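You operate a simulated robot arm through the tools that you are given. There is no shell and no other tool. Be economical: measure what you need, move in short steps, check, and stop when the job is done.

Carry out the task below with a simulated robot arm. There is one attempt and no reset: what you move stays moved.

TASK
Pressure-test the joint on the grey gauge plate, then vent it.
Fine: first brass nut tight and blue valve shut; pump into the green band, wait for the green lamp.
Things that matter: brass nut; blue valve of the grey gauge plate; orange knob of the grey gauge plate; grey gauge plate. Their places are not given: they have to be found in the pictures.

The check looks at the end state, three seconds after you hand in, the way a careful person would. Anything else that was tipped, shoved, dropped, spilled or broken makes it a failure.

THE ROBOT
A 7-joint arm with a two-finger parallel gripper, fixed in place. Base frame: the origin is at the foot of the arm, x ahead of it, y to its left, z up. Lengths are in m, angles in degrees, forces in N, time in s.
Its first joint turns from -66.0 to 66.0 degrees. Payload 2.5 kg.
The TCP is the grasp point between the finger pads, 0.023 m short of the fingertips. In the tool frame z runs along the fingers and y along their closing line. Largest opening 0.094 m; finger width 0.038, thickness 0.01; the body of the gripper, 0.054 by 0.096 m, starts 0.039 m behind the TCP.
Orientation is that of the tool frame in the base frame, as a unit quaternion [w, x, y, z]. With the fingers straight down and closing along the base's y, the tool's x points along the base's -x, its y along +y and its z along -z.

THE INTERFACE
- The arm moves only by the tool move_arm. Its argument "targets" is one flat list of numbers, 7 for each row, row after row: the shift along the base's x, y, z in m, then the turn, a rotation vector about the base's x, y, z in degrees, then the closure in counts, from 0 (fully open) to 255 (shut). In form: [x, y, z, ax, ay, az, jaw, x, y, z, ax, ay, az, jaw, ...]. A call has 1 to 12 rows; each row shifts and turns the commanded pose from where the row before left it. Rows are played at 5 a second. More than 0.05 m and 8.6 degrees between two rows, or a gripper value outside its range, and nothing of the call is played. A pose out of reach is approached as far as the arm can. The call stops where the force on the tool passes 40 N (or 10 N more than at its start, if that is more) or the arm is blocked; 0.2 s more then pass. The fingers move at their own pace (about 0.108 m/s each) and stop on an object; they squeeze with about 40 N. The grip force told is the motor's: it shows also when the fingers shut on nothing. Time passes only in rows, and 0.2 s behind the last, so rows that do not move let the fingers close. It gives the time, the measured TCP pose, the force on the tool (base axes), the opening and the grip force at its end, in the units of the frame above (readings bear some noise).
- Cameras (640 x 400 px; columns grow to the right, rows downward): "scene" is fixed at [0.1305, -0.4178, 0.5414]; the picture's right is [0.72, -0.70, 0.00], its down [-0.41, -0.42, -0.81] and it looks along [0.56, 0.58, -0.59] (base axes); focal length 305 px, centre (320, 200). "wrist" rides on the gripper at [-0.039, 0, -0.044] in the tool frame; the picture's right is [0.00, -1.00, 0.00], its down [0.97, 0.00, -0.24] and it looks along [0.24, 0.00, 0.97] (tool axes); focal length 218 px, centre (320, 200).
- capture(camera): a new picture of that camera. The clock stands still meanwhile.
- pixel_to_xyz(camera, pixels): for up to 12 pixels [column, row] of the newest picture of that camera ("zoom" is the newest enlarged one), the place [x, y, z] in the base frame of the surface seen there, good to about 0.003 m. The clock stands still meanwhile.
- zoom(camera, box): a new picture of the part [left, top, right, bottom] of that camera's present view, enlarged. The clock stands still meanwhile.
- close_job(): hands the job in; it is judged then, once.

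Keep the steps short. Do not move on a guess: measure, check each grasp and each placing, and mend mistakes. In all there are 80 turns and 38 pictures (those below and enlarged ones count). Leave the gripper open and the arm clear of the work at the hand-in unless told otherwise, and finish with a single line.

The tools are called after "Emit:" by a JSON object that holds its "api" and its "payload". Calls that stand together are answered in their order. move_arm: Moves the arm, as the interface text tells. Its arguments: {"type":"object","properties":{"targets":{"type":"array"}},"required":["targets"]} The other tools are called the same way: capture (camera) takes a picture; pixel_to_xyz (camera, pixels) gives the place of the surface under pixels of a picture; zoom (camera, box) takes an enlarged picture of a part of a camera's view; close_job () hands the job in.

At the start:

```text
clock: 0.0
eef_pos: [0.3193, -0.2191, 0.3781]
ee_rot: [0.0, 0.0, 1.0, -0.001]
wrist_force: [0.1, -0.2, -0.3]
grip_width: 0.094
gripper_force: 0.0
```

scene: 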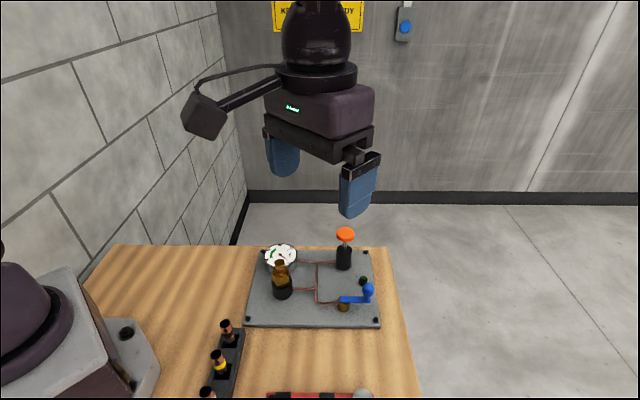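
wrist: 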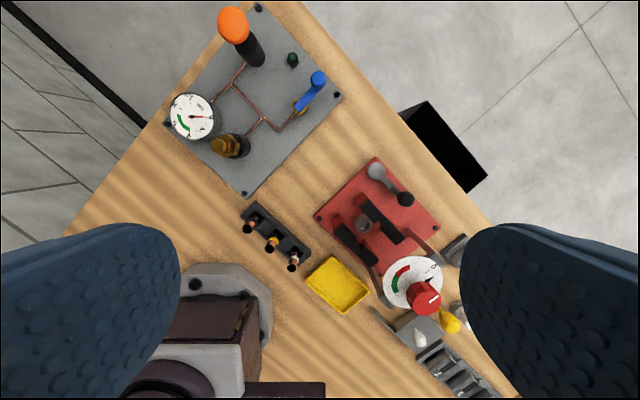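

I see the grey plate with gauge, brass nut, orange knob and blue valve in both pictures. I'll enlarge both views to measure the parts.

Emit:
{"api": "zoom", "payload": {"camera": "wrist", "box": [150, 0, 360, 200]}}

Emit:
{"api": "zoom", "payload": {"camera": "scene", "box": [230, 210, 400, 340]}}

Emit:
{"api": "pixel_to_xyz", "payload": {"camera": "scene", "pixels": [[345, 232], [344, 262], [280, 266], [282, 290], [369, 289], [345, 300], [344, 308], [363, 281], [280, 255], [252, 322], [376, 320], [371, 254]]}}

Emit:
{"api": "pixel_to_xyz", "payload": {"camera": "wrist", "pixels": [[233, 24], [318, 76], [302, 105], [292, 60], [192, 116], [221, 146], [237, 146], [244, 194], [168, 124], [337, 95], [259, 8]]}}

```text
2.00 times, centred on (255, 100) of wrist
```

zoom: 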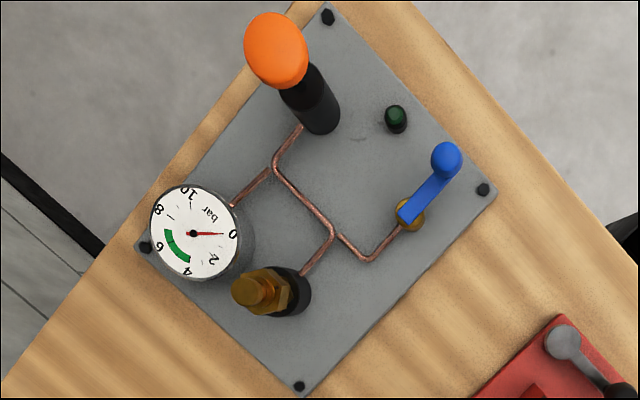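

```text
3.08 times, centred on (315, 275) of scene
```

zoom: 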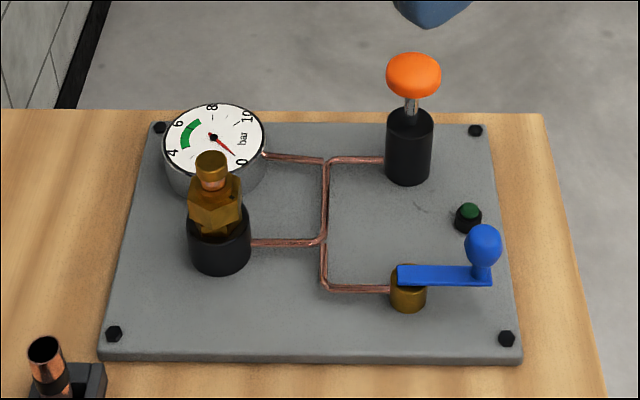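

```text
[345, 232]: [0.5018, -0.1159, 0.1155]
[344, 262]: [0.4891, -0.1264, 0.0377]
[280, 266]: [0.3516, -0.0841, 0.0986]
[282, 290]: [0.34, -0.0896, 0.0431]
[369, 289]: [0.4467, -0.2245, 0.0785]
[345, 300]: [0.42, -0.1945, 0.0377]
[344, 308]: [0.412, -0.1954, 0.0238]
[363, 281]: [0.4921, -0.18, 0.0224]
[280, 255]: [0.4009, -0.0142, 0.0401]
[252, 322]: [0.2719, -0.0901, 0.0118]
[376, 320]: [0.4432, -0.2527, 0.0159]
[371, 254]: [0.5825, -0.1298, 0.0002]
```

```text
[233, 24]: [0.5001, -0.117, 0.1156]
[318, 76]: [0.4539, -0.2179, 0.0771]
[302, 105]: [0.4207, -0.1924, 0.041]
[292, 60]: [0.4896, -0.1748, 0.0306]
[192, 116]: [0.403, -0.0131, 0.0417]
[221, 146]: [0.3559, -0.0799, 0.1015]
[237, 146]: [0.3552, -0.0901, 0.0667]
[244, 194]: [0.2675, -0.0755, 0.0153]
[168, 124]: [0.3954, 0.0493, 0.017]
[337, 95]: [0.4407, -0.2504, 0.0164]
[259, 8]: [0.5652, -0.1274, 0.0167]
```

The plate is turned about 45°. The nut is at about (0.352,-0.083), with its top near z 0.10. The lever points along (0.7,-0.7), in line with the pipe, so it's probably open. I'll check the table height, since it doesn't match the stated 0.068, and move above the nut.

Emit:
{"api": "pixel_to_xyz", "payload": {"camera": "wrist", "pixels": [[330, 140], [200, 200], [283, 242], [368, 165], [337, 285]]}}

Emit:
{"api": "move_arm", "payload": {"targets": [0.0055, 0.0228, -0.027, 0, 0, 0, 0, 0.0055, 0.0228, -0.027, 0, 0, 0, 0, 0.0055, 0.0228, -0.027, 0, 0, 0, 0, 0.0055, 0.0228, -0.027, 0, 0, 0, 0, 0.0055, 0.0228, -0.027, 0, 0, 0, 0, 0.0055, 0.0228, -0.027, 0, 0, 0, 0, 0, 0, 0, 0, 0, 0, 0]}}

Emit:
{"api": "capture", "payload": {"camera": "wrist"}}

```text
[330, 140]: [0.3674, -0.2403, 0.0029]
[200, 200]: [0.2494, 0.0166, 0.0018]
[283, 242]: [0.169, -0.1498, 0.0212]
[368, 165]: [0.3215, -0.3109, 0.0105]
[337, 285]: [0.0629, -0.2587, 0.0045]
```

```text
clock: 1.6
eef_pos: [0.3504, -0.0839, 0.2136]
ee_rot: [0.0, 0.0, 1.0, -0.002]
wrist_force: [-0.5, 0.0, -0.3]
grip_width: 0.094
gripper_force: 0.1
```

```text
33 pictures are left
```

wrist: 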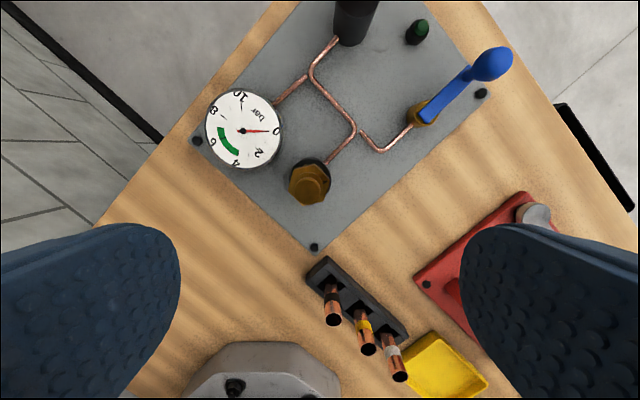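

Both cameras agree the table is near z 0, so I'll go by that and watch for contact. Next I'll enlarge the nut.

Emit:
{"api": "zoom", "payload": {"camera": "wrist", "box": [260, 140, 370, 220]}}

Emit:
{"api": "pixel_to_xyz", "payload": {"camera": "wrist", "pixels": [[315, 185], [302, 172], [293, 180], [320, 202], [310, 205], [328, 190], [245, 130], [427, 112], [490, 62], [315, 247], [350, 30]]}}

```text
5.00 times, centred on (315, 180) of wrist
```

zoom: 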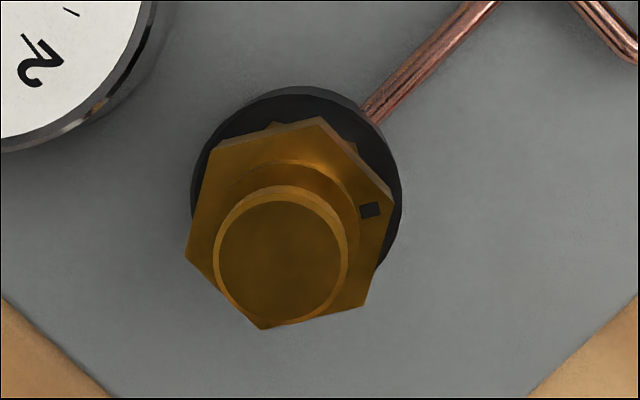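

```text
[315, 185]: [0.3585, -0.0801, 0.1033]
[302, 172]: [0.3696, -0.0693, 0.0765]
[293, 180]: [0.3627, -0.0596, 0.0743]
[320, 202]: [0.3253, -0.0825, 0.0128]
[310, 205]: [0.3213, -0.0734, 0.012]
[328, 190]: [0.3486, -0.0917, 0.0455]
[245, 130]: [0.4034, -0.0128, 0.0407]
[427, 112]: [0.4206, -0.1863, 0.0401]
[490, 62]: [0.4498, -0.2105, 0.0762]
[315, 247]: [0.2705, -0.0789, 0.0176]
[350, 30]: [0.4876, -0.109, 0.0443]
```

The nut centre works out at (0.3577,-0.0745), with the hex about 31 mm across its flats, z 0.046–0.076. A pair of flats lies at +43° from the present jaw line. I'll turn +43° and centre over the nut first, then descend partway and check.

Emit:
{"api": "move_arm", "payload": {"targets": [0.0015, 0.0019, -0.012, 0, 0, 8.6, 0, 0.0015, 0.0019, -0.012, 0, 0, 8.6, 0, 0.0015, 0.0019, -0.012, 0, 0, 8.6, 0, 0.0015, 0.0019, -0.012, 0, 0, 8.6, 0, 0.0013, 0.0018, -0.012, 0, 0, 8.6, 0, 0, 0, 0, 0, 0, 0, 0, 0, 0, 0, 0, 0, 0, 0]}}

Emit:
{"api": "capture", "payload": {"camera": "wrist"}}

```text
clock: 3.2
eef_pos: [0.3588, -0.0743, 0.1559]
ee_rot: [0.0, -0.367, 0.93, -0.001]
wrist_force: [-0.2, -0.3, -0.1]
grip_width: 0.0942
gripper_force: 0.0
```

```text
31 pictures are left
```

wrist: 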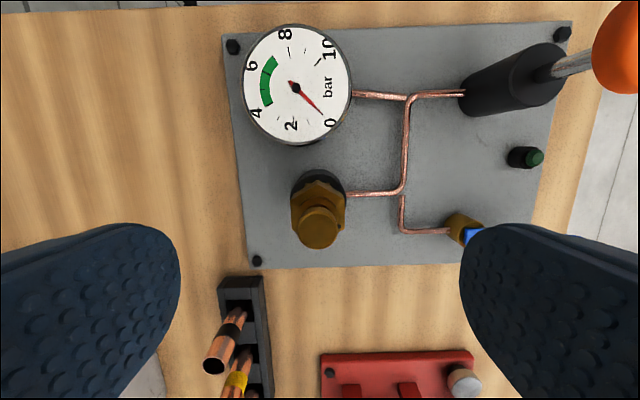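

The hex flats now stand vertical in the picture at column 319, centred between the fingers. I'll descend to z≈0.073 (tips at 0.050) with the jaws open.

Emit:
{"api": "move_arm", "payload": {"targets": [-0.0005, 0, -0.028, 0, 0, 0, 0, -0.0005, 0, -0.028, 0, 0, 0, 0, 0, 0, -0.026, 0, 0, 0, 0, 0, 0, 0, 0, 0, 0, 0]}}

Emit:
{"api": "capture", "payload": {"camera": "scene"}}

```text
clock: 4.2
eef_pos: [0.3568, -0.0748, 0.0742]
ee_rot: [0.0, -0.367, 0.93, 0.0]
wrist_force: [-0.9, 0.0, 0.2]
grip_width: 0.0939
gripper_force: 0.1
```

```text
30 pictures are left
```

scene: 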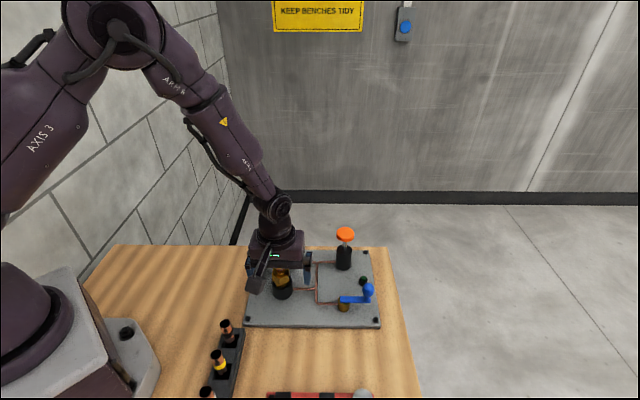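

The fingers straddle the nut cleanly. I'll close on it.

Emit:
{"api": "move_arm", "payload": {"targets": [0.0005, 0, 0, 0, 0, 0, 255, 0, 0, 0, 0, 0, 0, 255, 0, 0, 0, 0, 0, 0, 255, 0, 0, 0, 0, 0, 0, 255]}}

Emit:
{"api": "zoom", "payload": {"camera": "scene", "box": [230, 210, 400, 340]}}

```text
clock: 5.2
eef_pos: [0.358, -0.0741, 0.0736]
ee_rot: [0.0, -0.366, 0.93, 0.0]
wrist_force: [-2.7, 4.1, 1.8]
grip_width: 0.0347
gripper_force: 45.5
```

```text
3.08 times, centred on (315, 275) of scene
```

zoom: 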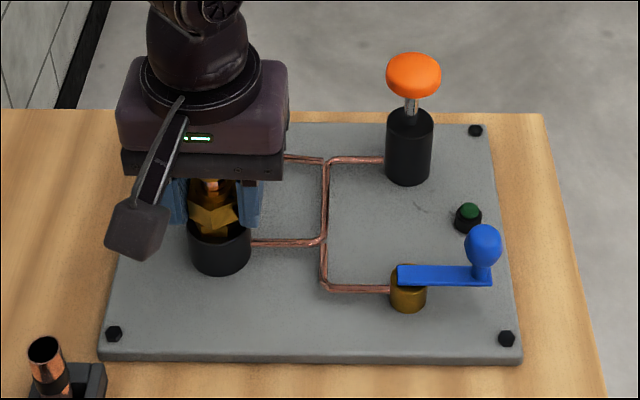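

It's gripped at 34.7 mm on the flats. I'll turn clockwise (negative about z) 32° and read the force.

Emit:
{"api": "move_arm", "payload": {"targets": [0, 0, 0, 0, 0, -8, 255, 0, 0, 0, 0, 0, -8, 255, 0, 0, 0, 0, 0, -8, 255, 0, 0, 0, 0, 0, -8, 255, 0, 0, 0, 0, 0, 0, 255]}}

```text
clock: 6.4
eef_pos: [0.3571, -0.0735, 0.0744]
ee_rot: [0.0, -0.096, 0.995, -0.001]
wrist_force: [-7.5, 6.4, 3.0]
grip_width: 0.0347
gripper_force: 45.1
```

It turned 32° with the grip held. I'll continue another 40°.

Emit:
{"api": "move_arm", "payload": {"targets": [0, 0, 0, 0, 0, -8, 255, 0, 0, 0, 0, 0, -8, 255, 0, 0, 0, 0, 0, -8, 255, 0, 0, 0, 0, 0, -8, 255, 0, 0, 0, 0, 0, -8, 255, 0, 0, 0, 0, 0, 0, 255]}}

Emit:
{"api": "zoom", "payload": {"camera": "scene", "box": [230, 210, 400, 340]}}

```text
clock: 7.8
eef_pos: [0.3576, -0.075, 0.0739]
ee_rot: [0.0, 0.252, 0.968, -0.001]
wrist_force: [3.5, -0.6, -21.0]
grip_width: 0.0347
gripper_force: 45.2
```

```text
3.08 times, centred on (315, 275) of scene
```

zoom: 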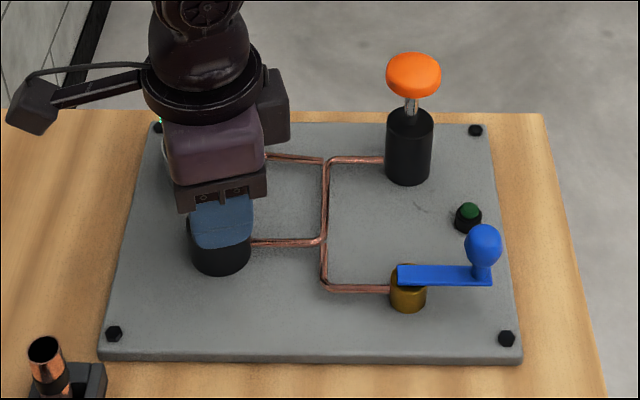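

Yaw is now -29°. The tool reads -21 N in z, so the nut is drawing it downward as it threads in. I'll ease down 1 mm while turning a bit more.

Emit:
{"api": "move_arm", "payload": {"targets": [0, 0, -0.001, 0, 0, 0, 255, 0, 0, -0.0004, 0, 0, -8, 255, 0, 0, -0.0004, 0, 0, -8, 255, 0, 0, 0, 0, 0, 0, 255]}}

```text
clock: 8.8
eef_pos: [0.3581, -0.0754, 0.0729]
ee_rot: [0.0, 0.384, 0.923, -0.001]
wrist_force: [-19.9, -2.6, 30.9]
grip_width: 0.0349
gripper_force: 45.0
```

The force is now +31 N, so I lowered too far. I'll raise 1 mm and re-read.

Emit:
{"api": "move_arm", "payload": {"targets": [0, 0, 0.001, 0, 0, 0, 255, 0, 0, 0, 0, 0, 0, 255]}}

```text
clock: 9.4
eef_pos: [0.3594, -0.0748, 0.0732]
ee_rot: [0.0, 0.383, 0.924, -0.001]
wrist_force: [-2.3, -12.4, -1.1]
grip_width: 0.0348
gripper_force: 44.7
```

That's balanced now, at yaw -45°. I'll keep turning with a slight descent.

Emit:
{"api": "move_arm", "payload": {"targets": [0, 0, -0.0001, 0, 0, -8, 255, 0, 0, -0.0001, 0, 0, -8, 255, 0, 0, -0.0001, 0, 0, -8, 255, 0, 0, -0.0001, 0, 0, -8, 255, 0, 0, 0, 0, 0, 0, 255]}}

```text
clock: 10.6
eef_pos: [0.3569, -0.0754, 0.0731]
ee_rot: [-0.001, 0.624, 0.781, -0.003]
wrist_force: [-14.5, -17.0, 0.3]
grip_width: 0.0347
gripper_force: 45.1
```

Emit:
{"api": "move_arm", "payload": {"targets": [0, 0, -0.0001, 0, 0, -8, 255, 0, 0, -0.0001, 0, 0, -8, 255, 0, 0, -0.0001, 0, 0, -8, 255, 0, 0, 0, 0, 0, 0, 255]}}

Emit:
{"api": "zoom", "payload": {"camera": "scene", "box": [230, 210, 400, 340]}}

```text
clock: 11.6
eef_pos: [0.3582, -0.0758, 0.0738]
ee_rot: [-0.002, 0.774, 0.634, -0.002]
wrist_force: [-26.8, -16.1, 18.9]
grip_width: 0.0349
gripper_force: 45.1
```

```text
3.08 times, centred on (315, 275) of scene
```

zoom: 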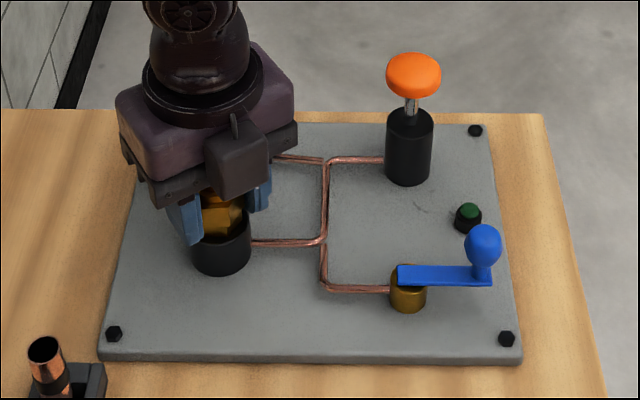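

Yaw is -101° and side forces are creeping up (26 N). I'll open, turn back 120° (a hex symmetry), and regrip.

Emit:
{"api": "move_arm", "payload": {"targets": [0, 0, 0, 0, 0, 0, 0, 0, 0, 0, 0, 0, 0, 0, 0, 0, 0, 0, 0, 0, 0, 0, 0, 0, 0, 0, 8, 0, 0, 0, 0, 0, 0, 8, 0, 0, 0, 0, 0, 0, 8, 0, 0, 0, 0, 0, 0, 8, 0, 0, 0, 0, 0, 0, 8, 0, 0, 0, 0, 0, 0, 8, 0, 0, 0, 0, 0, 0, 8, 0, 0, 0, 0, 0, 0, 8, 0, 0, 0, 0, 0, 0, 8, 0]}}

Emit:
{"api": "move_arm", "payload": {"targets": [0, 0, 0.01, 0, 0, 8, 0, 0, 0, 0.015, 0, 0, 8, 0, 0, 0, 0.025, 0, 0, 8, 0, 0, 0, 0.03, 0, 0, 8, 0, 0, 0, 0, 0, 0, 8, 0, 0, 0, 0, 0, 0, 8, 0, 0, 0, 0, 0, 0, 0, 0]}}

Emit:
{"api": "capture", "payload": {"camera": "wrist"}}

```text
clock: 14.2
eef_pos: [0.3577, -0.0748, 0.0739]
ee_rot: [0.0, 0.249, 0.968, -0.001]
wrist_force: [0.5, 0.2, -0.1]
grip_width: 0.094
gripper_force: 0.0
```

```text
clock: 15.8
eef_pos: [0.3579, -0.0751, 0.1522]
ee_rot: [0.0, -0.166, 0.986, -0.001]
wrist_force: [0.3, -0.8, 0.5]
grip_width: 0.0942
gripper_force: 0.0
```

```text
26 pictures are left
```

wrist: 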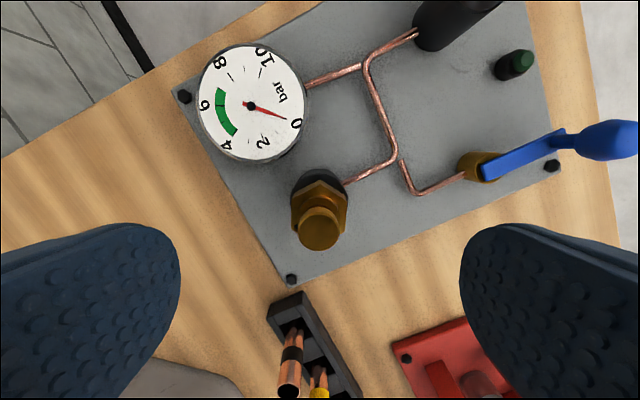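

The flats line up with the jaws again. I'll enlarge the nut to see where its mark is now.

Emit:
{"api": "zoom", "payload": {"camera": "wrist", "box": [265, 150, 375, 260]}}

Emit:
{"api": "pixel_to_xyz", "payload": {"camera": "wrist", "pixels": [[320, 228], [303, 200], [333, 200], [320, 173], [340, 180]]}}

```text
3.64 times, centred on (320, 205) of wrist
```

zoom: 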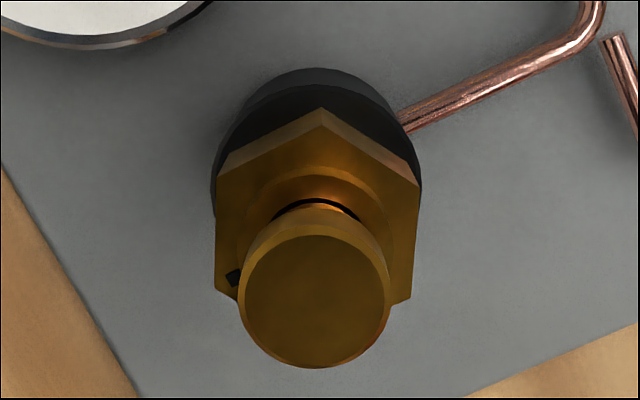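

```text
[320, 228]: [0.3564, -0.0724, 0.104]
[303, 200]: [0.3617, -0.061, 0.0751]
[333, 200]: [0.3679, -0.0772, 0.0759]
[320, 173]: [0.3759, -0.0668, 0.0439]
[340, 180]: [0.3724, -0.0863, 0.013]
```

The nut turned with the jaws: the mark moved about 140° clockwise. I'll descend again, grip and continue.

Emit:
{"api": "move_arm", "payload": {"targets": [0, 0, -0.028, 0, 0, 0, 0, 0, 0, -0.028, 0, 0, 0, 0, 0, 0, -0.0225, 0, 0, 0, 0, 0, 0, 0, 0, 0, 0, 0, 0, 0, 0, 0, 0, 0, 255, 0, 0, 0, 0, 0, 0, 255, 0, 0, 0, 0, 0, 0, 255, 0, 0, 0, 0, 0, 0, 255]}}

Emit:
{"api": "move_arm", "payload": {"targets": [0, 0, 0, 0, 0, -8, 255, 0, 0, 0, 0, 0, -8, 255, 0, 0, 0, 0, 0, -8, 255, 0, 0, 0, 0, 0, -8, 255, 0, 0, 0, 0, 0, 0, 255]}}

```text
clock: 17.6
eef_pos: [0.3588, -0.0737, 0.0742]
ee_rot: [0.0, -0.165, 0.986, 0.0]
wrist_force: [1.1, 6.1, -4.0]
grip_width: 0.0349
gripper_force: 45.0
```

```text
clock: 18.8
eef_pos: [0.3584, -0.0737, 0.0738]
ee_rot: [0.0, 0.114, 0.994, 0.0]
wrist_force: [5.4, 4.8, -6.9]
grip_width: 0.035
gripper_force: 45.3
```

Yaw is -13° and it's turning easily. I'll continue.

Emit:
{"api": "move_arm", "payload": {"targets": [0, 0, -0.0001, 0, 0, -8, 255, 0, 0, -0.0001, 0, 0, -8, 255, 0, 0, -0.0001, 0, 0, -8, 255, 0, 0, -0.0001, 0, 0, -8, 255, 0, 0, 0, 0, 0, 0, 255]}}

Emit:
{"api": "move_arm", "payload": {"targets": [0, 0, -0.0001, 0, 0, -8, 255, 0, 0, -0.0001, 0, 0, -8, 255, 0, 0, -0.0001, 0, 0, -8, 255, 0, 0, 0, 0, 0, -8, 255, 0, 0, 0, 0, 0, 0, 255]}}

```text
clock: 20.0
eef_pos: [0.3588, -0.0748, 0.0736]
ee_rot: [0.001, 0.384, 0.924, -0.002]
wrist_force: [-2.0, -4.8, 6.7]
grip_width: 0.0344
gripper_force: 44.9
```

```text
clock: 21.2
eef_pos: [0.3568, -0.0755, 0.0729]
ee_rot: [-0.002, 0.623, 0.782, -0.001]
wrist_force: [-7.2, -3.2, -4.7]
grip_width: 0.0345
gripper_force: 44.9
```

Emit:
{"api": "move_arm", "payload": {"targets": [0, 0, 0, 0, 0, -8, 255, 0, 0, -0.0001, 0, 0, -8, 255, 0, 0, 0, 0, 0, -8, 255, 0, 0, 0, 0, 0, -8, 255, 0, 0, 0, 0, 0, 0, 255]}}

```text
clock: 22.4
eef_pos: [0.3565, -0.0738, 0.0725]
ee_rot: [-0.002, 0.814, 0.581, -0.002]
wrist_force: [-17.6, 1.8, 4.0]
grip_width: 0.0341
gripper_force: 44.6
```

Yaw is -109° and still turning. I'll open and turn back 180°, checking the reached yaw, to get a longer stroke.

Emit:
{"api": "move_arm", "payload": {"targets": [0, 0, 0, 0, 0, 0, 0, 0, 0, 0, 0, 0, 0, 0, 0, 0, 0, 0, 0, 0, 0, 0, 0, 0, 0, 0, 8, 0, 0, 0, 0, 0, 0, 8, 0, 0, 0, 0, 0, 0, 8, 0, 0, 0, 0, 0, 0, 8, 0, 0, 0, 0, 0, 0, 8, 0, 0, 0, 0, 0, 0, 8, 0, 0, 0, 0, 0, 0, 8, 0, 0, 0, 0, 0, 0, 8, 0, 0, 0, 0, 0, 0, 8, 0]}}

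Emit:
{"api": "move_arm", "payload": {"targets": [0, 0, 0, 0, 0, 8, 0, 0, 0, 0, 0, 0, 8, 0, 0, 0, 0, 0, 0, 8, 0, 0, 0, 0, 0, 0, 8, 0, 0, 0, 0, 0, 0, 8, 0, 0, 0, 0, 0, 0, 8, 0, 0, 0, 0, 0, 0, 8, 0, 0, 0, 0, 0, 0, 8, 0, 0, 0, 0, 0, 0, 8, 0, 0, 0, 0, 0, 0, 8, 0, 0, 0, 0, 0, 0, 8, 0, 0, 0, 0, 0, 0, 8, 0]}}

Emit:
{"api": "move_arm", "payload": {"targets": [0, 0, 0, 0, 0, 8, 0, 0, 0, 0, 0, 0, 4, 0, 0, 0, 0, 0, 0, 0, 0]}}

```text
clock: 25.0
eef_pos: [0.3587, -0.0746, 0.074]
ee_rot: [0.0, 0.317, 0.949, -0.001]
wrist_force: [0.3, -0.4, 0.9]
grip_width: 0.0942
gripper_force: 0.1
```

```text
clock: 27.6
eef_pos: [0.357, -0.0738, 0.0728]
ee_rot: [0.0, -0.494, 0.87, -0.001]
wrist_force: [-0.3, 0.0, -0.1]
grip_width: 0.094
gripper_force: 0.0
```

```text
clock: 28.4
eef_pos: [0.358, -0.0736, 0.0733]
ee_rot: [0.001, -0.581, 0.814, -0.001]
wrist_force: [0.1, -0.1, 0.3]
grip_width: 0.0939
gripper_force: 0.1
```

Yaw of +71° was reached. I'll grip and turn again.

Emit:
{"api": "move_arm", "payload": {"targets": [0, 0, 0, 0, 0, 0, 255, 0, 0, 0, 0, 0, 0, 255, 0, 0, 0, 0, 0, 0, 255, 0, 0, 0, 0, 0, 0, 255, 0, 0, 0, 0, 0, -8, 255, 0, 0, 0, 0, 0, -8, 255, 0, 0, 0, 0, 0, -8, 255, 0, 0, 0, 0, 0, -8, 255, 0, 0, 0, 0, 0, 0, 255]}}

Emit:
{"api": "move_arm", "payload": {"targets": [0, 0, 0, 0, 0, -8, 255, 0, 0, -0.0001, 0, 0, -8, 255, 0, 0, 0, 0, 0, -8, 255, 0, 0, -0.0001, 0, 0, -8, 255, 0, 0, 0, 0, 0, -8, 255, 0, 0, 0, 0, 0, 0, 255]}}

```text
clock: 30.4
eef_pos: [0.3584, -0.0742, 0.073]
ee_rot: [-0.001, -0.334, 0.943, 0.0]
wrist_force: [-9.1, 6.7, -6.0]
grip_width: 0.0345
gripper_force: 44.4
```

```text
clock: 31.8
eef_pos: [0.3589, -0.0748, 0.0732]
ee_rot: [0.0, 0.009, 1.0, -0.001]
wrist_force: [-1.1, 11.3, -4.0]
grip_width: 0.0345
gripper_force: 45.1
```

Emit:
{"api": "move_arm", "payload": {"targets": [0, 0, 0, 0, 0, -8, 255, 0, 0, -0.0001, 0, 0, -8, 255, 0, 0, 0, 0, 0, -8, 255, 0, 0, -0.0001, 0, 0, -8, 255, 0, 0, 0, 0, 0, 0, 255]}}

Emit:
{"api": "move_arm", "payload": {"targets": [0, 0, 0, 0, 0, -8, 255, 0, 0, -0.0001, 0, 0, -8, 255, 0, 0, 0, 0, 0, -8, 255, 0, 0, -0.0001, 0, 0, -8, 255, 0, 0, 0, 0, 0, 0, 255]}}

Emit:
{"api": "zoom", "payload": {"camera": "scene", "box": [230, 210, 400, 340]}}

```text
clock: 33.0
eef_pos: [0.3591, -0.076, 0.0737]
ee_rot: [0.001, 0.286, 0.958, -0.002]
wrist_force: [2.0, 1.1, 7.2]
grip_width: 0.0346
gripper_force: 45.1
```

```text
clock: 34.2
eef_pos: [0.3574, -0.0744, 0.0722]
ee_rot: [-0.001, 0.54, 0.842, -0.001]
wrist_force: [-7.0, -5.7, 2.2]
grip_width: 0.0345
gripper_force: 45.5
```

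```text
3.08 times, centred on (315, 275) of scene
```

zoom: 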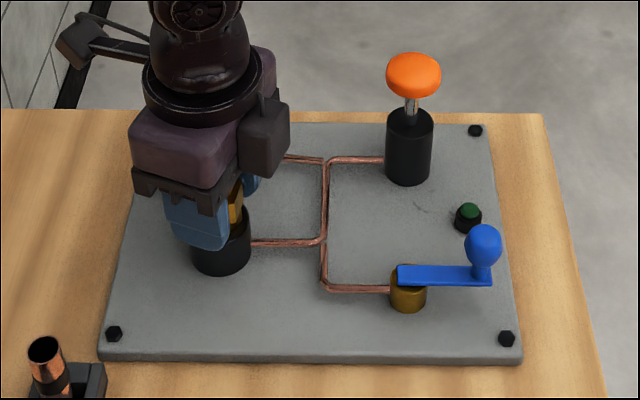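

There's no resistance yet after about 408°. I'll continue to about -105°.

Emit:
{"api": "move_arm", "payload": {"targets": [0, 0, 0, 0, 0, -8, 255, 0, 0, -0.0001, 0, 0, -8, 255, 0, 0, 0, 0, 0, -8, 255, 0, 0, -0.0001, 0, 0, -8, 255, 0, 0, 0, 0, 0, -8, 255, 0, 0, 0, 0, 0, 0, 255]}}

```text
clock: 35.6
eef_pos: [0.3575, -0.0728, 0.0724]
ee_rot: [-0.002, 0.794, 0.608, -0.001]
wrist_force: [-18.4, 1.1, 2.8]
grip_width: 0.0343
gripper_force: 45.4
```

Yaw is -105°. I'll open, lift, turn back, and look at the nut's height and mark.

Emit:
{"api": "move_arm", "payload": {"targets": [0, 0, 0, 0, 0, 0, 0, 0, 0, 0, 0, 0, 0, 0, 0, 0, 0, 0, 0, 0, 0, 0, 0, 0, 0, 0, 8, 0, 0, 0, 0, 0, 0, 8, 0, 0, 0, 0, 0, 0, 8, 0, 0, 0, 0, 0, 0, 8, 0, 0, 0, 0, 0, 0, 8, 0, 0, 0, 0, 0, 0, 8, 0, 0, 0, 0, 0, 0, 8, 0, 0, 0, 0, 0, 0, 8, 0, 0, 0, 0, 0, 0, 8, 0]}}

Emit:
{"api": "move_arm", "payload": {"targets": [0, 0, 0.02, 0, 0, 8, 0, 0, 0, 0.03, 0, 0, 8, 0, 0, 0, 0.03, 0, 0, 8, 0, 0, 0, 0, 0, 0, 8, 0, 0, 0, 0, 0, 0, 8, 0, 0, 0, 0, 0, 0, 8, 0, 0, 0, 0, 0, 0, 8, 0, 0, 0, 0, 0, 0, 8, 0, 0, 0, 0, 0, 0, 8, 0, 0, 0, 0, 0, 0, 8, 0, 0, 0, 0, 0, 0, 8, 0, 0, 0, 0, 0, 0, 8, 0]}}

Emit:
{"api": "zoom", "payload": {"camera": "wrist", "box": [265, 150, 375, 260]}}

Emit:
{"api": "pixel_to_xyz", "payload": {"camera": "zoom", "pixels": [[320, 290], [240, 200], [400, 200], [320, 130]]}}

```text
clock: 38.2
eef_pos: [0.3586, -0.0736, 0.0727]
ee_rot: [0.0, 0.283, 0.959, 0.0]
wrist_force: [0.3, -0.2, 0.2]
grip_width: 0.094
gripper_force: 0.1
```

```text
clock: 40.8
eef_pos: [0.3571, -0.0743, 0.153]
ee_rot: [0.0, -0.524, 0.852, -0.001]
wrist_force: [0.3, 0.2, 0.6]
grip_width: 0.0941
gripper_force: 0.1
```

```text
3.64 times, centred on (320, 205) of wrist
```

zoom: 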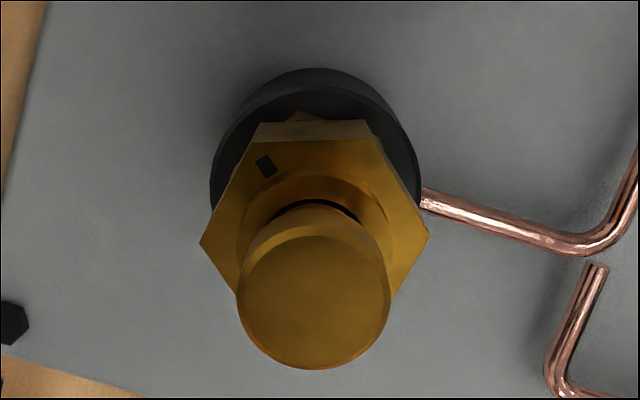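

```text
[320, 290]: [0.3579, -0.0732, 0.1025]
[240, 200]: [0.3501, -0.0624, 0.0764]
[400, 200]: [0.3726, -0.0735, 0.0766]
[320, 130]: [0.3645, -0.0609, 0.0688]
```

Flats are now about 30° off the jaws, and 18° from where I expected, so something slipped or reached a stop. I'll align to the flats at yaw ≈35°, regrip, and use the wrist picture while gripped to track the mark.

Emit:
{"api": "move_arm", "payload": {"targets": [0, 0, 0, 0, 0, -7, 0, 0, 0, 0, 0, 0, -7, 0, 0, 0, 0, 0, 0, -7, 0, 0, 0, -0.025, 0, 0, -7, 0, 0, 0, -0.028, 0, 0, 0, 0, 0.0007, 0, -0.0265, 0, 0, 0, 0, 0, 0, 0, 0, 0, 0, 0, 0, 0, 0, 0, 0, 0, 255, 0, 0, 0, 0, 0, 0, 255, 0, 0, 0, 0, 0, 0, 255, 0, 0, 0, 0, 0, 0, 255]}}

Emit:
{"api": "zoom", "payload": {"camera": "wrist", "box": [220, 240, 420, 400]}}

```text
clock: 43.2
eef_pos: [0.3575, -0.0735, 0.0734]
ee_rot: [-0.001, -0.301, 0.954, 0.0]
wrist_force: [-3.7, 7.5, -2.0]
grip_width: 0.0348
gripper_force: 45.2
```

```text
2.50 times, centred on (320, 320) of wrist
```

zoom: 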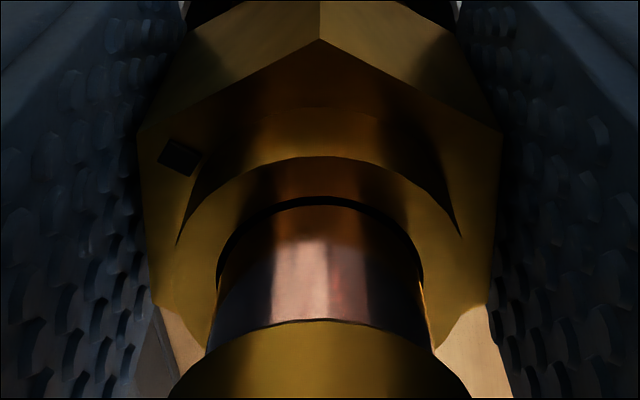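

The flats are gripped squarely, and the mark is visible at upper left. I'll turn -32° and look again.

Emit:
{"api": "move_arm", "payload": {"targets": [0, 0, 0, 0, 0, -8, 255, 0, 0, 0, 0, 0, -8, 255, 0, 0, 0, 0, 0, -8, 255, 0, 0, 0, 0, 0, -8, 255, 0, 0, 0, 0, 0, 0, 255]}}

Emit:
{"api": "zoom", "payload": {"camera": "wrist", "box": [220, 240, 420, 400]}}

```text
clock: 44.4
eef_pos: [0.3592, -0.0741, 0.0725]
ee_rot: [0.0, -0.025, 1.0, 0.001]
wrist_force: [-1.8, 6.0, -3.5]
grip_width: 0.0349
gripper_force: 44.9
```

```text
2.50 times, centred on (320, 320) of wrist
```

zoom: 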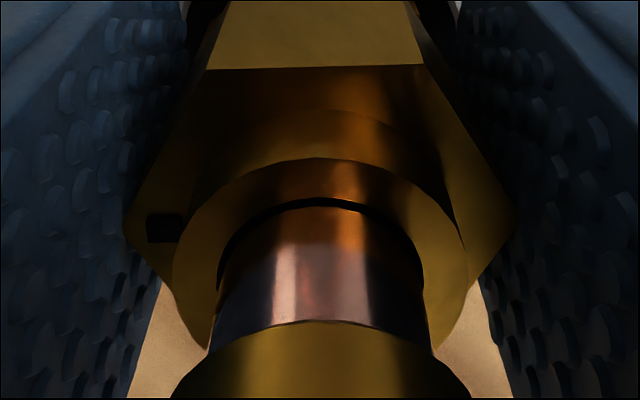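

The jaws turned 32° but the nut stayed put: its corners now press into the pads. So after about 180° it has reached its stop and is tight. I'll open, lift, and go over the valve knob near (0.45,-0.215), turning to yaw -45°.

Emit:
{"api": "move_arm", "payload": {"targets": [0, 0, 0, 0, 0, 0, 0, 0, 0, 0, 0, 0, 0, 0, 0, 0, 0, 0, 0, 0, 0, 0, 0, 0.035, 0, 0, 0, 0, 0, 0, 0.035, 0, 0, 0, 0, 0, 0, 0.035, 0, 0, 0, 0, 0.015, -0.024, 0.005, 0, 0, -8, 0, 0.015, -0.024, 0.005, 0, 0, -8, 0, 0.015, -0.024, 0.005, 0, 0, -8, 0, 0.015, -0.024, 0.005, 0, 0, -8, 0, 0.015, -0.024, 0.005, 0, 0, -8, 0, 0.015, -0.024, 0.005, 0, 0, -8, 0]}}

Emit:
{"api": "capture", "payload": {"camera": "wrist"}}

Emit:
{"api": "zoom", "payload": {"camera": "scene", "box": [230, 210, 400, 340]}}

```text
clock: 47.0
eef_pos: [0.4488, -0.219, 0.2071]
ee_rot: [0.0, 0.383, 0.924, 0.0]
wrist_force: [-1.1, -0.3, -0.1]
grip_width: 0.094
gripper_force: 0.1
```

```text
20 pictures are left
```

wrist: 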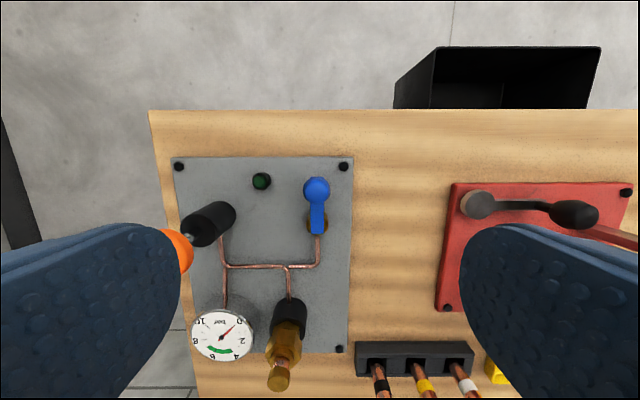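

```text
3.08 times, centred on (315, 275) of scene
```

zoom: 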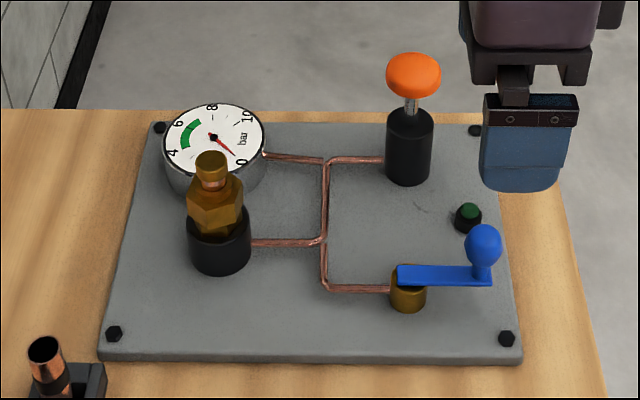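

Emit:
{"api": "pixel_to_xyz", "payload": {"camera": "wrist", "pixels": [[317, 186], [317, 193], [317, 215], [317, 230], [310, 190], [325, 190], [262, 180], [317, 250]]}}

Emit:
{"api": "pixel_to_xyz", "payload": {"camera": "zoom", "pixels": [[484, 232], [484, 250], [440, 275], [482, 272], [470, 212], [407, 270]]}}

```text
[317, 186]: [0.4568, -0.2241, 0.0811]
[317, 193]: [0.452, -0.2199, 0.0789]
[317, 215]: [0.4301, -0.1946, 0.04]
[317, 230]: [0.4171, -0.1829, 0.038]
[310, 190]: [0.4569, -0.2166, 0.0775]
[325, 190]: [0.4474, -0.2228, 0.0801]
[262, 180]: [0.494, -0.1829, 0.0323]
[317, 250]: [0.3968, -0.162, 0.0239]
```

```text
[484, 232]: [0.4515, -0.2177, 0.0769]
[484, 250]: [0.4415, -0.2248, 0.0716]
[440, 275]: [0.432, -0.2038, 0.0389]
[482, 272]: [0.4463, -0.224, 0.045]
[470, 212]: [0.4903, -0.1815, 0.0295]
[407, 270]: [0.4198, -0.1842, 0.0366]
```

The knob centre is about (0.453,-0.221,0.071), with the pivot near (0.419,-0.188). I'll part-close the jaws, descend over the knob and grip it.

Emit:
{"api": "move_arm", "payload": {"targets": [0.002, -0.001, -0.03, 0, 0, 0, 110, 0.002, -0.001, -0.035, 0, 0, 0, 110, 0, 0, -0.035, 0, 0, 0, 110, 0, 0, -0.033, 0, 0, 0, 110, 0, 0, 0, 0, 0, 0, 110]}}

Emit:
{"api": "zoom", "payload": {"camera": "wrist", "box": [220, 240, 420, 400]}}

```text
clock: 48.2
eef_pos: [0.453, -0.2205, 0.0747]
ee_rot: [-0.001, 0.383, 0.924, -0.001]
wrist_force: [0.3, 0.0, 0.4]
grip_width: 0.0535
gripper_force: 0.1
```

```text
2.50 times, centred on (320, 320) of wrist
```

zoom: 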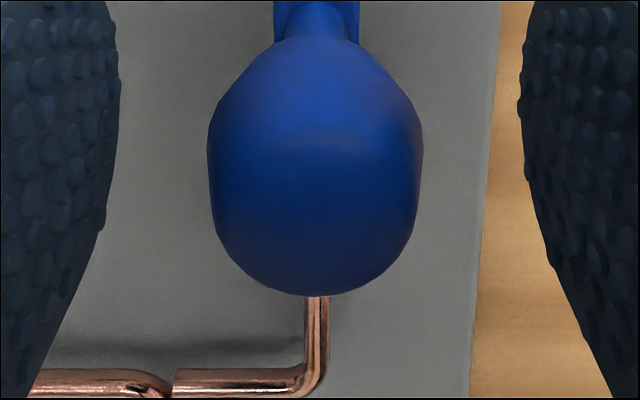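

The knob is centred between the fingers. I'll close, then try two small clockwise steps (16°) along the arc.

Emit:
{"api": "move_arm", "payload": {"targets": [0, 0, 0, 0, 0, 0, 255, 0, 0, 0, 0, 0, 0, 255, 0, 0, 0, 0, 0, 0, 255]}}

Emit:
{"api": "move_arm", "payload": {"targets": [-0.0049, -0.0044, 0, 0, 0, -8, 255, -0.0055, -0.0037, 0, 0, 0, -8, 255, 0, 0, 0, 0, 0, 0, 255]}}

Emit:
{"api": "zoom", "payload": {"camera": "scene", "box": [230, 210, 400, 340]}}

```text
clock: 49.0
eef_pos: [0.4533, -0.2208, 0.0748]
ee_rot: [0.0, 0.384, 0.923, 0.0]
wrist_force: [3.3, -2.4, -5.8]
grip_width: 0.0234
gripper_force: 45.1
```

```text
clock: 49.8
eef_pos: [0.4437, -0.2294, 0.074]
ee_rot: [-0.001, 0.508, 0.861, 0.0]
wrist_force: [0.8, 2.1, -7.0]
grip_width: 0.0237
gripper_force: 45.0
```

```text
3.08 times, centred on (315, 275) of scene
```

zoom: 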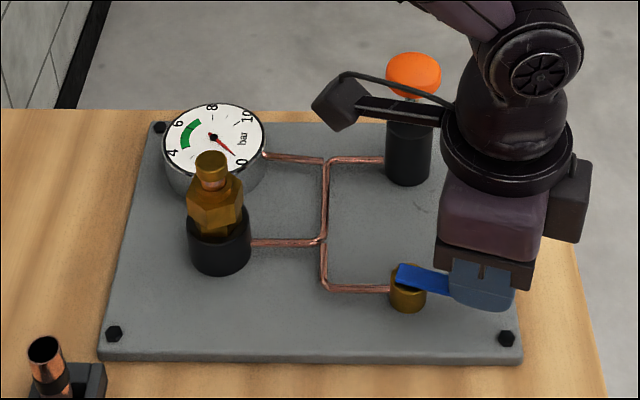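

The lever follows clockwise freely. I'll continue along the arc.

Emit:
{"api": "move_arm", "payload": {"targets": [-0.006, -0.0029, 0, 0, 0, -8, 255, -0.0063, -0.002, 0, 0, 0, -8, 255, -0.0065, -0.0011, 0, 0, 0, -8, 255, -0.0066, -0.0002, 0, 0, 0, -8, 255, -0.0066, 0.0007, 0, 0, 0, -8, 255, 0, 0, 0, 0, 0, 0, 255]}}

Emit:
{"api": "move_arm", "payload": {"targets": [-0.0064, 0.0016, 0, 0, 0, -6, 255, -0.0061, 0.0025, 0, 0, 0, -4, 255, -0.0057, 0.0033, 0, 0, 0, 0, 255, 0, 0, 0, 0, 0, 0, 255]}}

Emit:
{"api": "zoom", "payload": {"camera": "scene", "box": [230, 210, 400, 340]}}

```text
clock: 51.2
eef_pos: [0.412, -0.2332, 0.0748]
ee_rot: [-0.001, 0.771, 0.636, 0.0]
wrist_force: [7.6, 10.8, -12.8]
grip_width: 0.0235
gripper_force: 45.3
```

```text
clock: 52.2
eef_pos: [0.393, -0.227, 0.0746]
ee_rot: [0.0, 0.824, 0.566, 0.0]
wrist_force: [8.9, 3.6, -18.7]
grip_width: 0.0226
gripper_force: 44.8
```

```text
3.08 times, centred on (315, 275) of scene
```

zoom: 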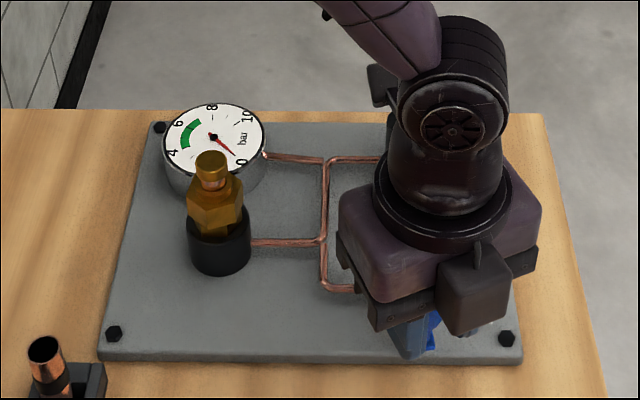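

About 80° so far. I'll continue to the stop.

Emit:
{"api": "move_arm", "payload": {"targets": [-0.0052, 0.0041, 0, 0, 0, 0, 255, -0.0023, 0.0022, 0, 0, 0, 0, 255, -0.001, 0.001, 0, 0, 0, 0, 255, 0, 0, 0, 0, 0, 0, 255]}}

```text
clock: 52.8
eef_pos: [0.3885, -0.2246, 0.0765]
ee_rot: [0.005, 0.824, 0.566, 0.001]
wrist_force: [5.7, -2.8, -4.4]
grip_width: 0.0231
gripper_force: 45.5
stopped in row 2: the force on the tool passed its limit (the readings are from after the stop); the commanded pose is now the measured one
```

The force limit tripped at about 88°, so the lever is at its stop. I'll open, lift straight up and look.

Emit:
{"api": "move_arm", "payload": {"targets": [0, 0, 0, 0, 0, 0, 110, 0, 0, 0, 0, 0, 0, 110, 0, 0, 0, 0, 0, 0, 110, 0, 0, 0.035, 0, 0, 0, 110, 0, 0, 0.04, 0, 0, 0, 110, 0, 0, 0.04, 0, 0, 0, 110, 0, 0, 0.03, 0, 0, 8, 110, 0, 0, 0, 0, 0, 8, 110]}}

Emit:
{"api": "capture", "payload": {"camera": "wrist"}}

```text
clock: 54.6
eef_pos: [0.3852, -0.2246, 0.221]
ee_rot: [0.005, 0.737, 0.675, 0.001]
wrist_force: [0.0, -0.3, -0.2]
grip_width: 0.0535
gripper_force: 0.1
```

```text
15 pictures are left
```

wrist: 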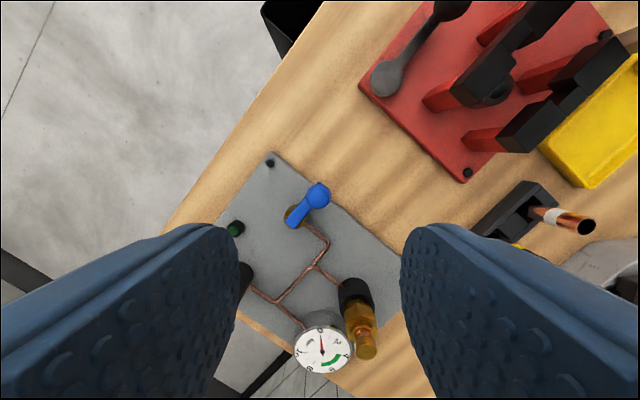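

The lever now stands perpendicular to the pipe, so the valve is shut. Next I'll close the fingers and move over the orange knob at (0.501,-0.1165), top z 0.1155.

Emit:
{"api": "move_arm", "payload": {"targets": [0.0193, 0.018, -0.0067, 0, 0, 8, 255, 0.0193, 0.018, -0.0067, 0, 0, 8, 255, 0.0193, 0.018, -0.0067, 0, 0, 8, 255, 0.0193, 0.018, -0.0067, 0, 0, 8, 255, 0.0193, 0.018, -0.0067, 0, 0, 8, 255, 0.0193, 0.018, -0.0067, 0, 0, 8, 255, 0, 0, 0, 0, 0, 0, 255]}}

Emit:
{"api": "zoom", "payload": {"camera": "scene", "box": [230, 180, 400, 340]}}

Emit:
{"api": "pixel_to_xyz", "payload": {"camera": "zoom", "pixels": [[420, 195], [405, 195], [440, 195], [422, 210]]}}

```text
clock: 56.2
eef_pos: [0.5029, -0.1165, 0.1802]
ee_rot: [0.003, 0.399, 0.917, 0.003]
wrist_force: [0.2, -0.6, 0.3]
grip_width: 0.0
gripper_force: 40.0
```

```text
2.50 times, centred on (315, 260) of scene
```

zoom: 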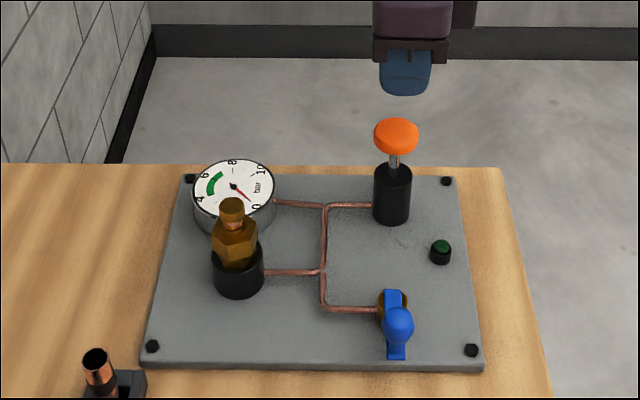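

```text
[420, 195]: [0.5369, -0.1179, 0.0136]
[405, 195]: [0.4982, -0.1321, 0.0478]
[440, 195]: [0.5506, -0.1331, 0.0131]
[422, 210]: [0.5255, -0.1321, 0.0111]
```

The lever is confirmed across the pipe, and the closed fingertips are right above the orange knob. I'll descend to contact and press down in small rows.

Emit:
{"api": "move_arm", "payload": {"targets": [-0.001, 0, -0.02, 0, 0, 0, 255, -0.001, 0, -0.02, 0, 0, 0, 255, 0, 0, -0.006, 0, 0, 0, 255, 0, 0, -0.006, 0, 0, 0, 255, 0, 0, -0.006, 0, 0, 0, 255]}}

Emit:
{"api": "zoom", "payload": {"camera": "scene", "box": [230, 200, 400, 306]}}

```text
clock: 57.4
eef_pos: [0.502, -0.1159, 0.1226]
ee_rot: [0.003, 0.399, 0.917, 0.003]
wrist_force: [-2.5, 0.8, 4.8]
grip_width: 0.0
gripper_force: 40.3
```

```text
3.76 times, centred on (315, 253) of scene
```

zoom: 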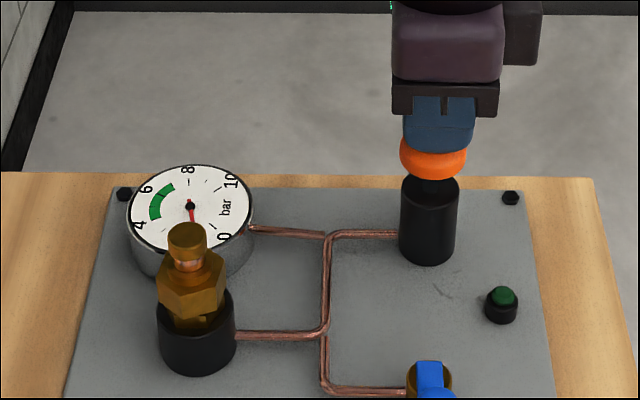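

Pressing works: the needle moved up toward about 2 bar with about 5 N. I'll raise, wait, and check that it holds and the knob returns.

Emit:
{"api": "move_arm", "payload": {"targets": [0, 0, 0.01, 0, 0, 0, 255, 0, 0, 0.01, 0, 0, 0, 255, 0, 0, 0, 0, 0, 0, 255, 0, 0, 0, 0, 0, 0, 255, 0, 0, 0, 0, 0, 0, 255]}}

Emit:
{"api": "zoom", "payload": {"camera": "scene", "box": [250, 220, 362, 290]}}

```text
clock: 58.6
eef_pos: [0.5006, -0.1166, 0.1427]
ee_rot: [0.005, 0.4, 0.917, 0.003]
wrist_force: [0.6, 0.1, 0.3]
grip_width: 0.0003
gripper_force: 39.8
```

```text
5.71 times, centred on (306, 255) of scene
```

zoom: 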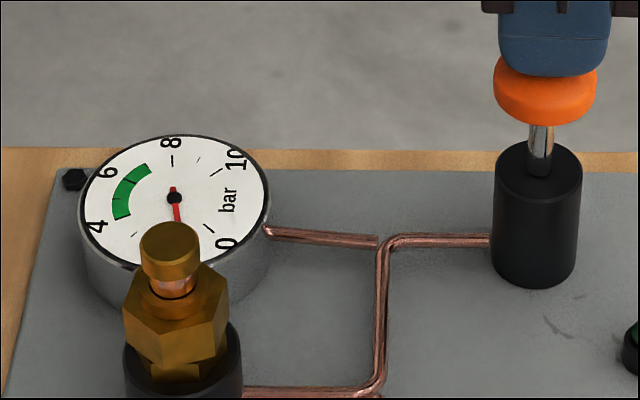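

The knob sprang back and the needle holds at about 1.5 bar, so the joint is tight. Green runs about 4–6. I'll do two more similar strokes.

Emit:
{"api": "move_arm", "payload": {"targets": [0, 0, -0.007, 0, 0, 0, 255, 0, 0, -0.007, 0, 0, 0, 255, 0, 0, -0.006, 0, 0, 0, 255, 0, 0, 0.01, 0, 0, 0, 255, 0, 0, 0.01, 0, 0, 0, 255, 0, 0, 0, 0, 0, 0, 255, 0, 0, -0.007, 0, 0, 0, 255, 0, 0, -0.007, 0, 0, 0, 255, 0, 0, -0.006, 0, 0, 0, 255, 0, 0, 0.01, 0, 0, 0, 255, 0, 0, 0.01, 0, 0, 0, 255, 0, 0, 0, 0, 0, 0, 255]}}

Emit:
{"api": "zoom", "payload": {"camera": "scene", "box": [250, 220, 380, 300]}}

```text
clock: 61.2
eef_pos: [0.5007, -0.1164, 0.1439]
ee_rot: [0.005, 0.399, 0.917, 0.003]
wrist_force: [0.3, -0.6, 0.0]
grip_width: 0.0
gripper_force: 39.6
```

```text
4.92 times, centred on (315, 260) of scene
```

zoom: 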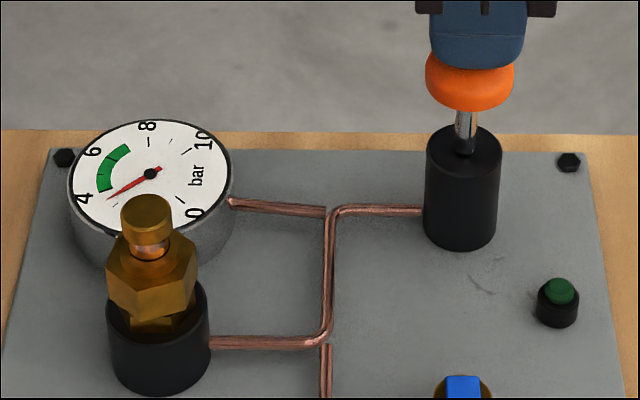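

The needle is at about 3.7, just below the green, and each stroke adds about 1.2. One more stroke should land mid-band; then I'll wait.

Emit:
{"api": "move_arm", "payload": {"targets": [0, 0, -0.007, 0, 0, 0, 255, 0, 0, -0.007, 0, 0, 0, 255, 0, 0, -0.006, 0, 0, 0, 255, 0, 0, 0.01, 0, 0, 0, 255, 0, 0, 0.01, 0, 0, 0, 255, 0, 0, 0, 0, 0, 0, 255, 0, 0, 0, 0, 0, 0, 255, 0, 0, 0, 0, 0, 0, 255, 0, 0, 0, 0, 0, 0, 255]}}

Emit:
{"api": "zoom", "payload": {"camera": "scene", "box": [250, 220, 380, 300]}}

```text
clock: 63.2
eef_pos: [0.5014, -0.1156, 0.1426]
ee_rot: [0.004, 0.4, 0.916, 0.002]
wrist_force: [-0.5, 0.0, 0.6]
grip_width: 0.0
gripper_force: 39.6
```

```text
4.92 times, centred on (315, 260) of scene
```

zoom: 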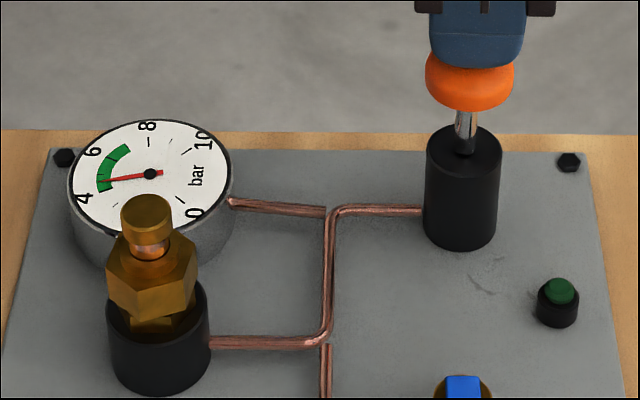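

The needle is inside the green at about 4.5, and the lamp isn't lit yet. I'll wait about 4.8 s and look again.

Emit:
{"api": "move_arm", "payload": {"targets": [0, 0, 0, 0, 0, 0, 255, 0, 0, 0, 0, 0, 0, 255, 0, 0, 0, 0, 0, 0, 255, 0, 0, 0, 0, 0, 0, 255, 0, 0, 0, 0, 0, 0, 255, 0, 0, 0, 0, 0, 0, 255, 0, 0, 0, 0, 0, 0, 255, 0, 0, 0, 0, 0, 0, 255, 0, 0, 0, 0, 0, 0, 255, 0, 0, 0, 0, 0, 0, 255, 0, 0, 0, 0, 0, 0, 255, 0, 0, 0, 0, 0, 0, 255]}}

Emit:
{"api": "move_arm", "payload": {"targets": [0, 0, 0, 0, 0, 0, 255, 0, 0, 0, 0, 0, 0, 255, 0, 0, 0, 0, 0, 0, 255, 0, 0, 0, 0, 0, 0, 255, 0, 0, 0, 0, 0, 0, 255, 0, 0, 0, 0, 0, 0, 255, 0, 0, 0, 0, 0, 0, 255, 0, 0, 0, 0, 0, 0, 255, 0, 0, 0, 0, 0, 0, 255, 0, 0, 0, 0, 0, 0, 255, 0, 0, 0, 0, 0, 0, 255, 0, 0, 0, 0, 0, 0, 255]}}

Emit:
{"api": "zoom", "payload": {"camera": "scene", "box": [250, 220, 380, 300]}}

```text
clock: 65.8
eef_pos: [0.5007, -0.1156, 0.142]
ee_rot: [0.004, 0.4, 0.916, 0.003]
wrist_force: [-0.6, -0.7, 0.1]
grip_width: 0.0
gripper_force: 40.0
```

```text
clock: 68.4
eef_pos: [0.5012, -0.1155, 0.1423]
ee_rot: [0.005, 0.399, 0.917, 0.003]
wrist_force: [0.6, 0.4, 0.2]
grip_width: 0.0002
gripper_force: 39.9
```

```text
4.92 times, centred on (315, 260) of scene
```

zoom: 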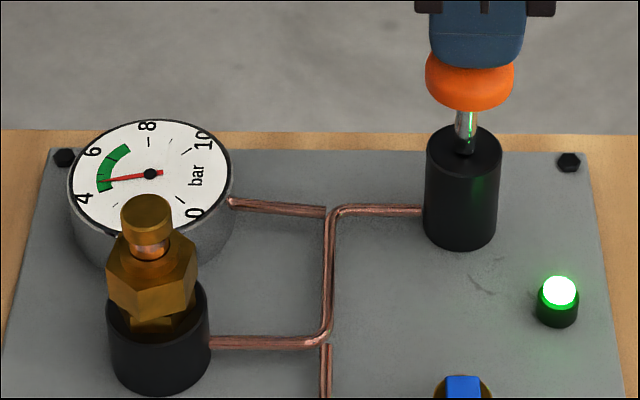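

The lamp is lit and the pressure is steady. To vent, I'll lift, part-open the jaws, and go back above the lever knob near (0.387,-0.2235) with yaw about -111°.

Emit:
{"api": "move_arm", "payload": {"targets": [0, 0, 0.03, 0, 0, 0, 255, 0, 0, 0.02, 0, 0, 0, 255, -0.0191, -0.018, 0, 0, 0, -8, 255, -0.0191, -0.018, 0, 0, 0, -8, 110, -0.0191, -0.018, 0, 0, 0, -8, 110, -0.0191, -0.018, 0, 0, 0, -8, 110, -0.0191, -0.018, 0, 0, 0, -8, 110, -0.0191, -0.018, 0, 0, 0, -8, 110, 0, 0, -0.02, 0, 0, -8, 110, 0, 0, -0.02, 0, 0, -8, 110, 0, 0, 0, 0, 0, 0, 110]}}

Emit:
{"api": "capture", "payload": {"camera": "wrist"}}

```text
clock: 70.8
eef_pos: [0.3874, -0.2224, 0.1518]
ee_rot: [0.005, 0.825, 0.565, 0.001]
wrist_force: [0.2, -0.1, -0.2]
grip_width: 0.0536
gripper_force: 0.1
```

```text
8 pictures are left
```

wrist: 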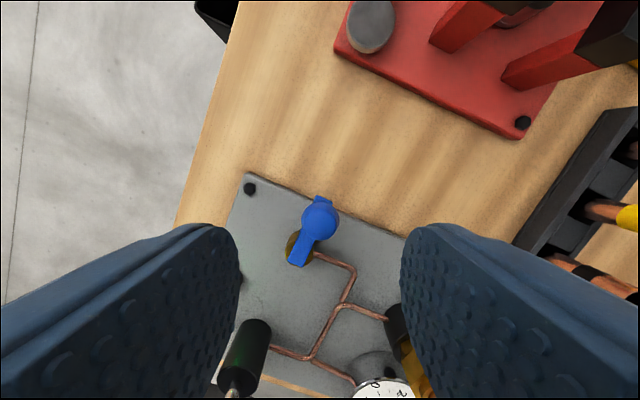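

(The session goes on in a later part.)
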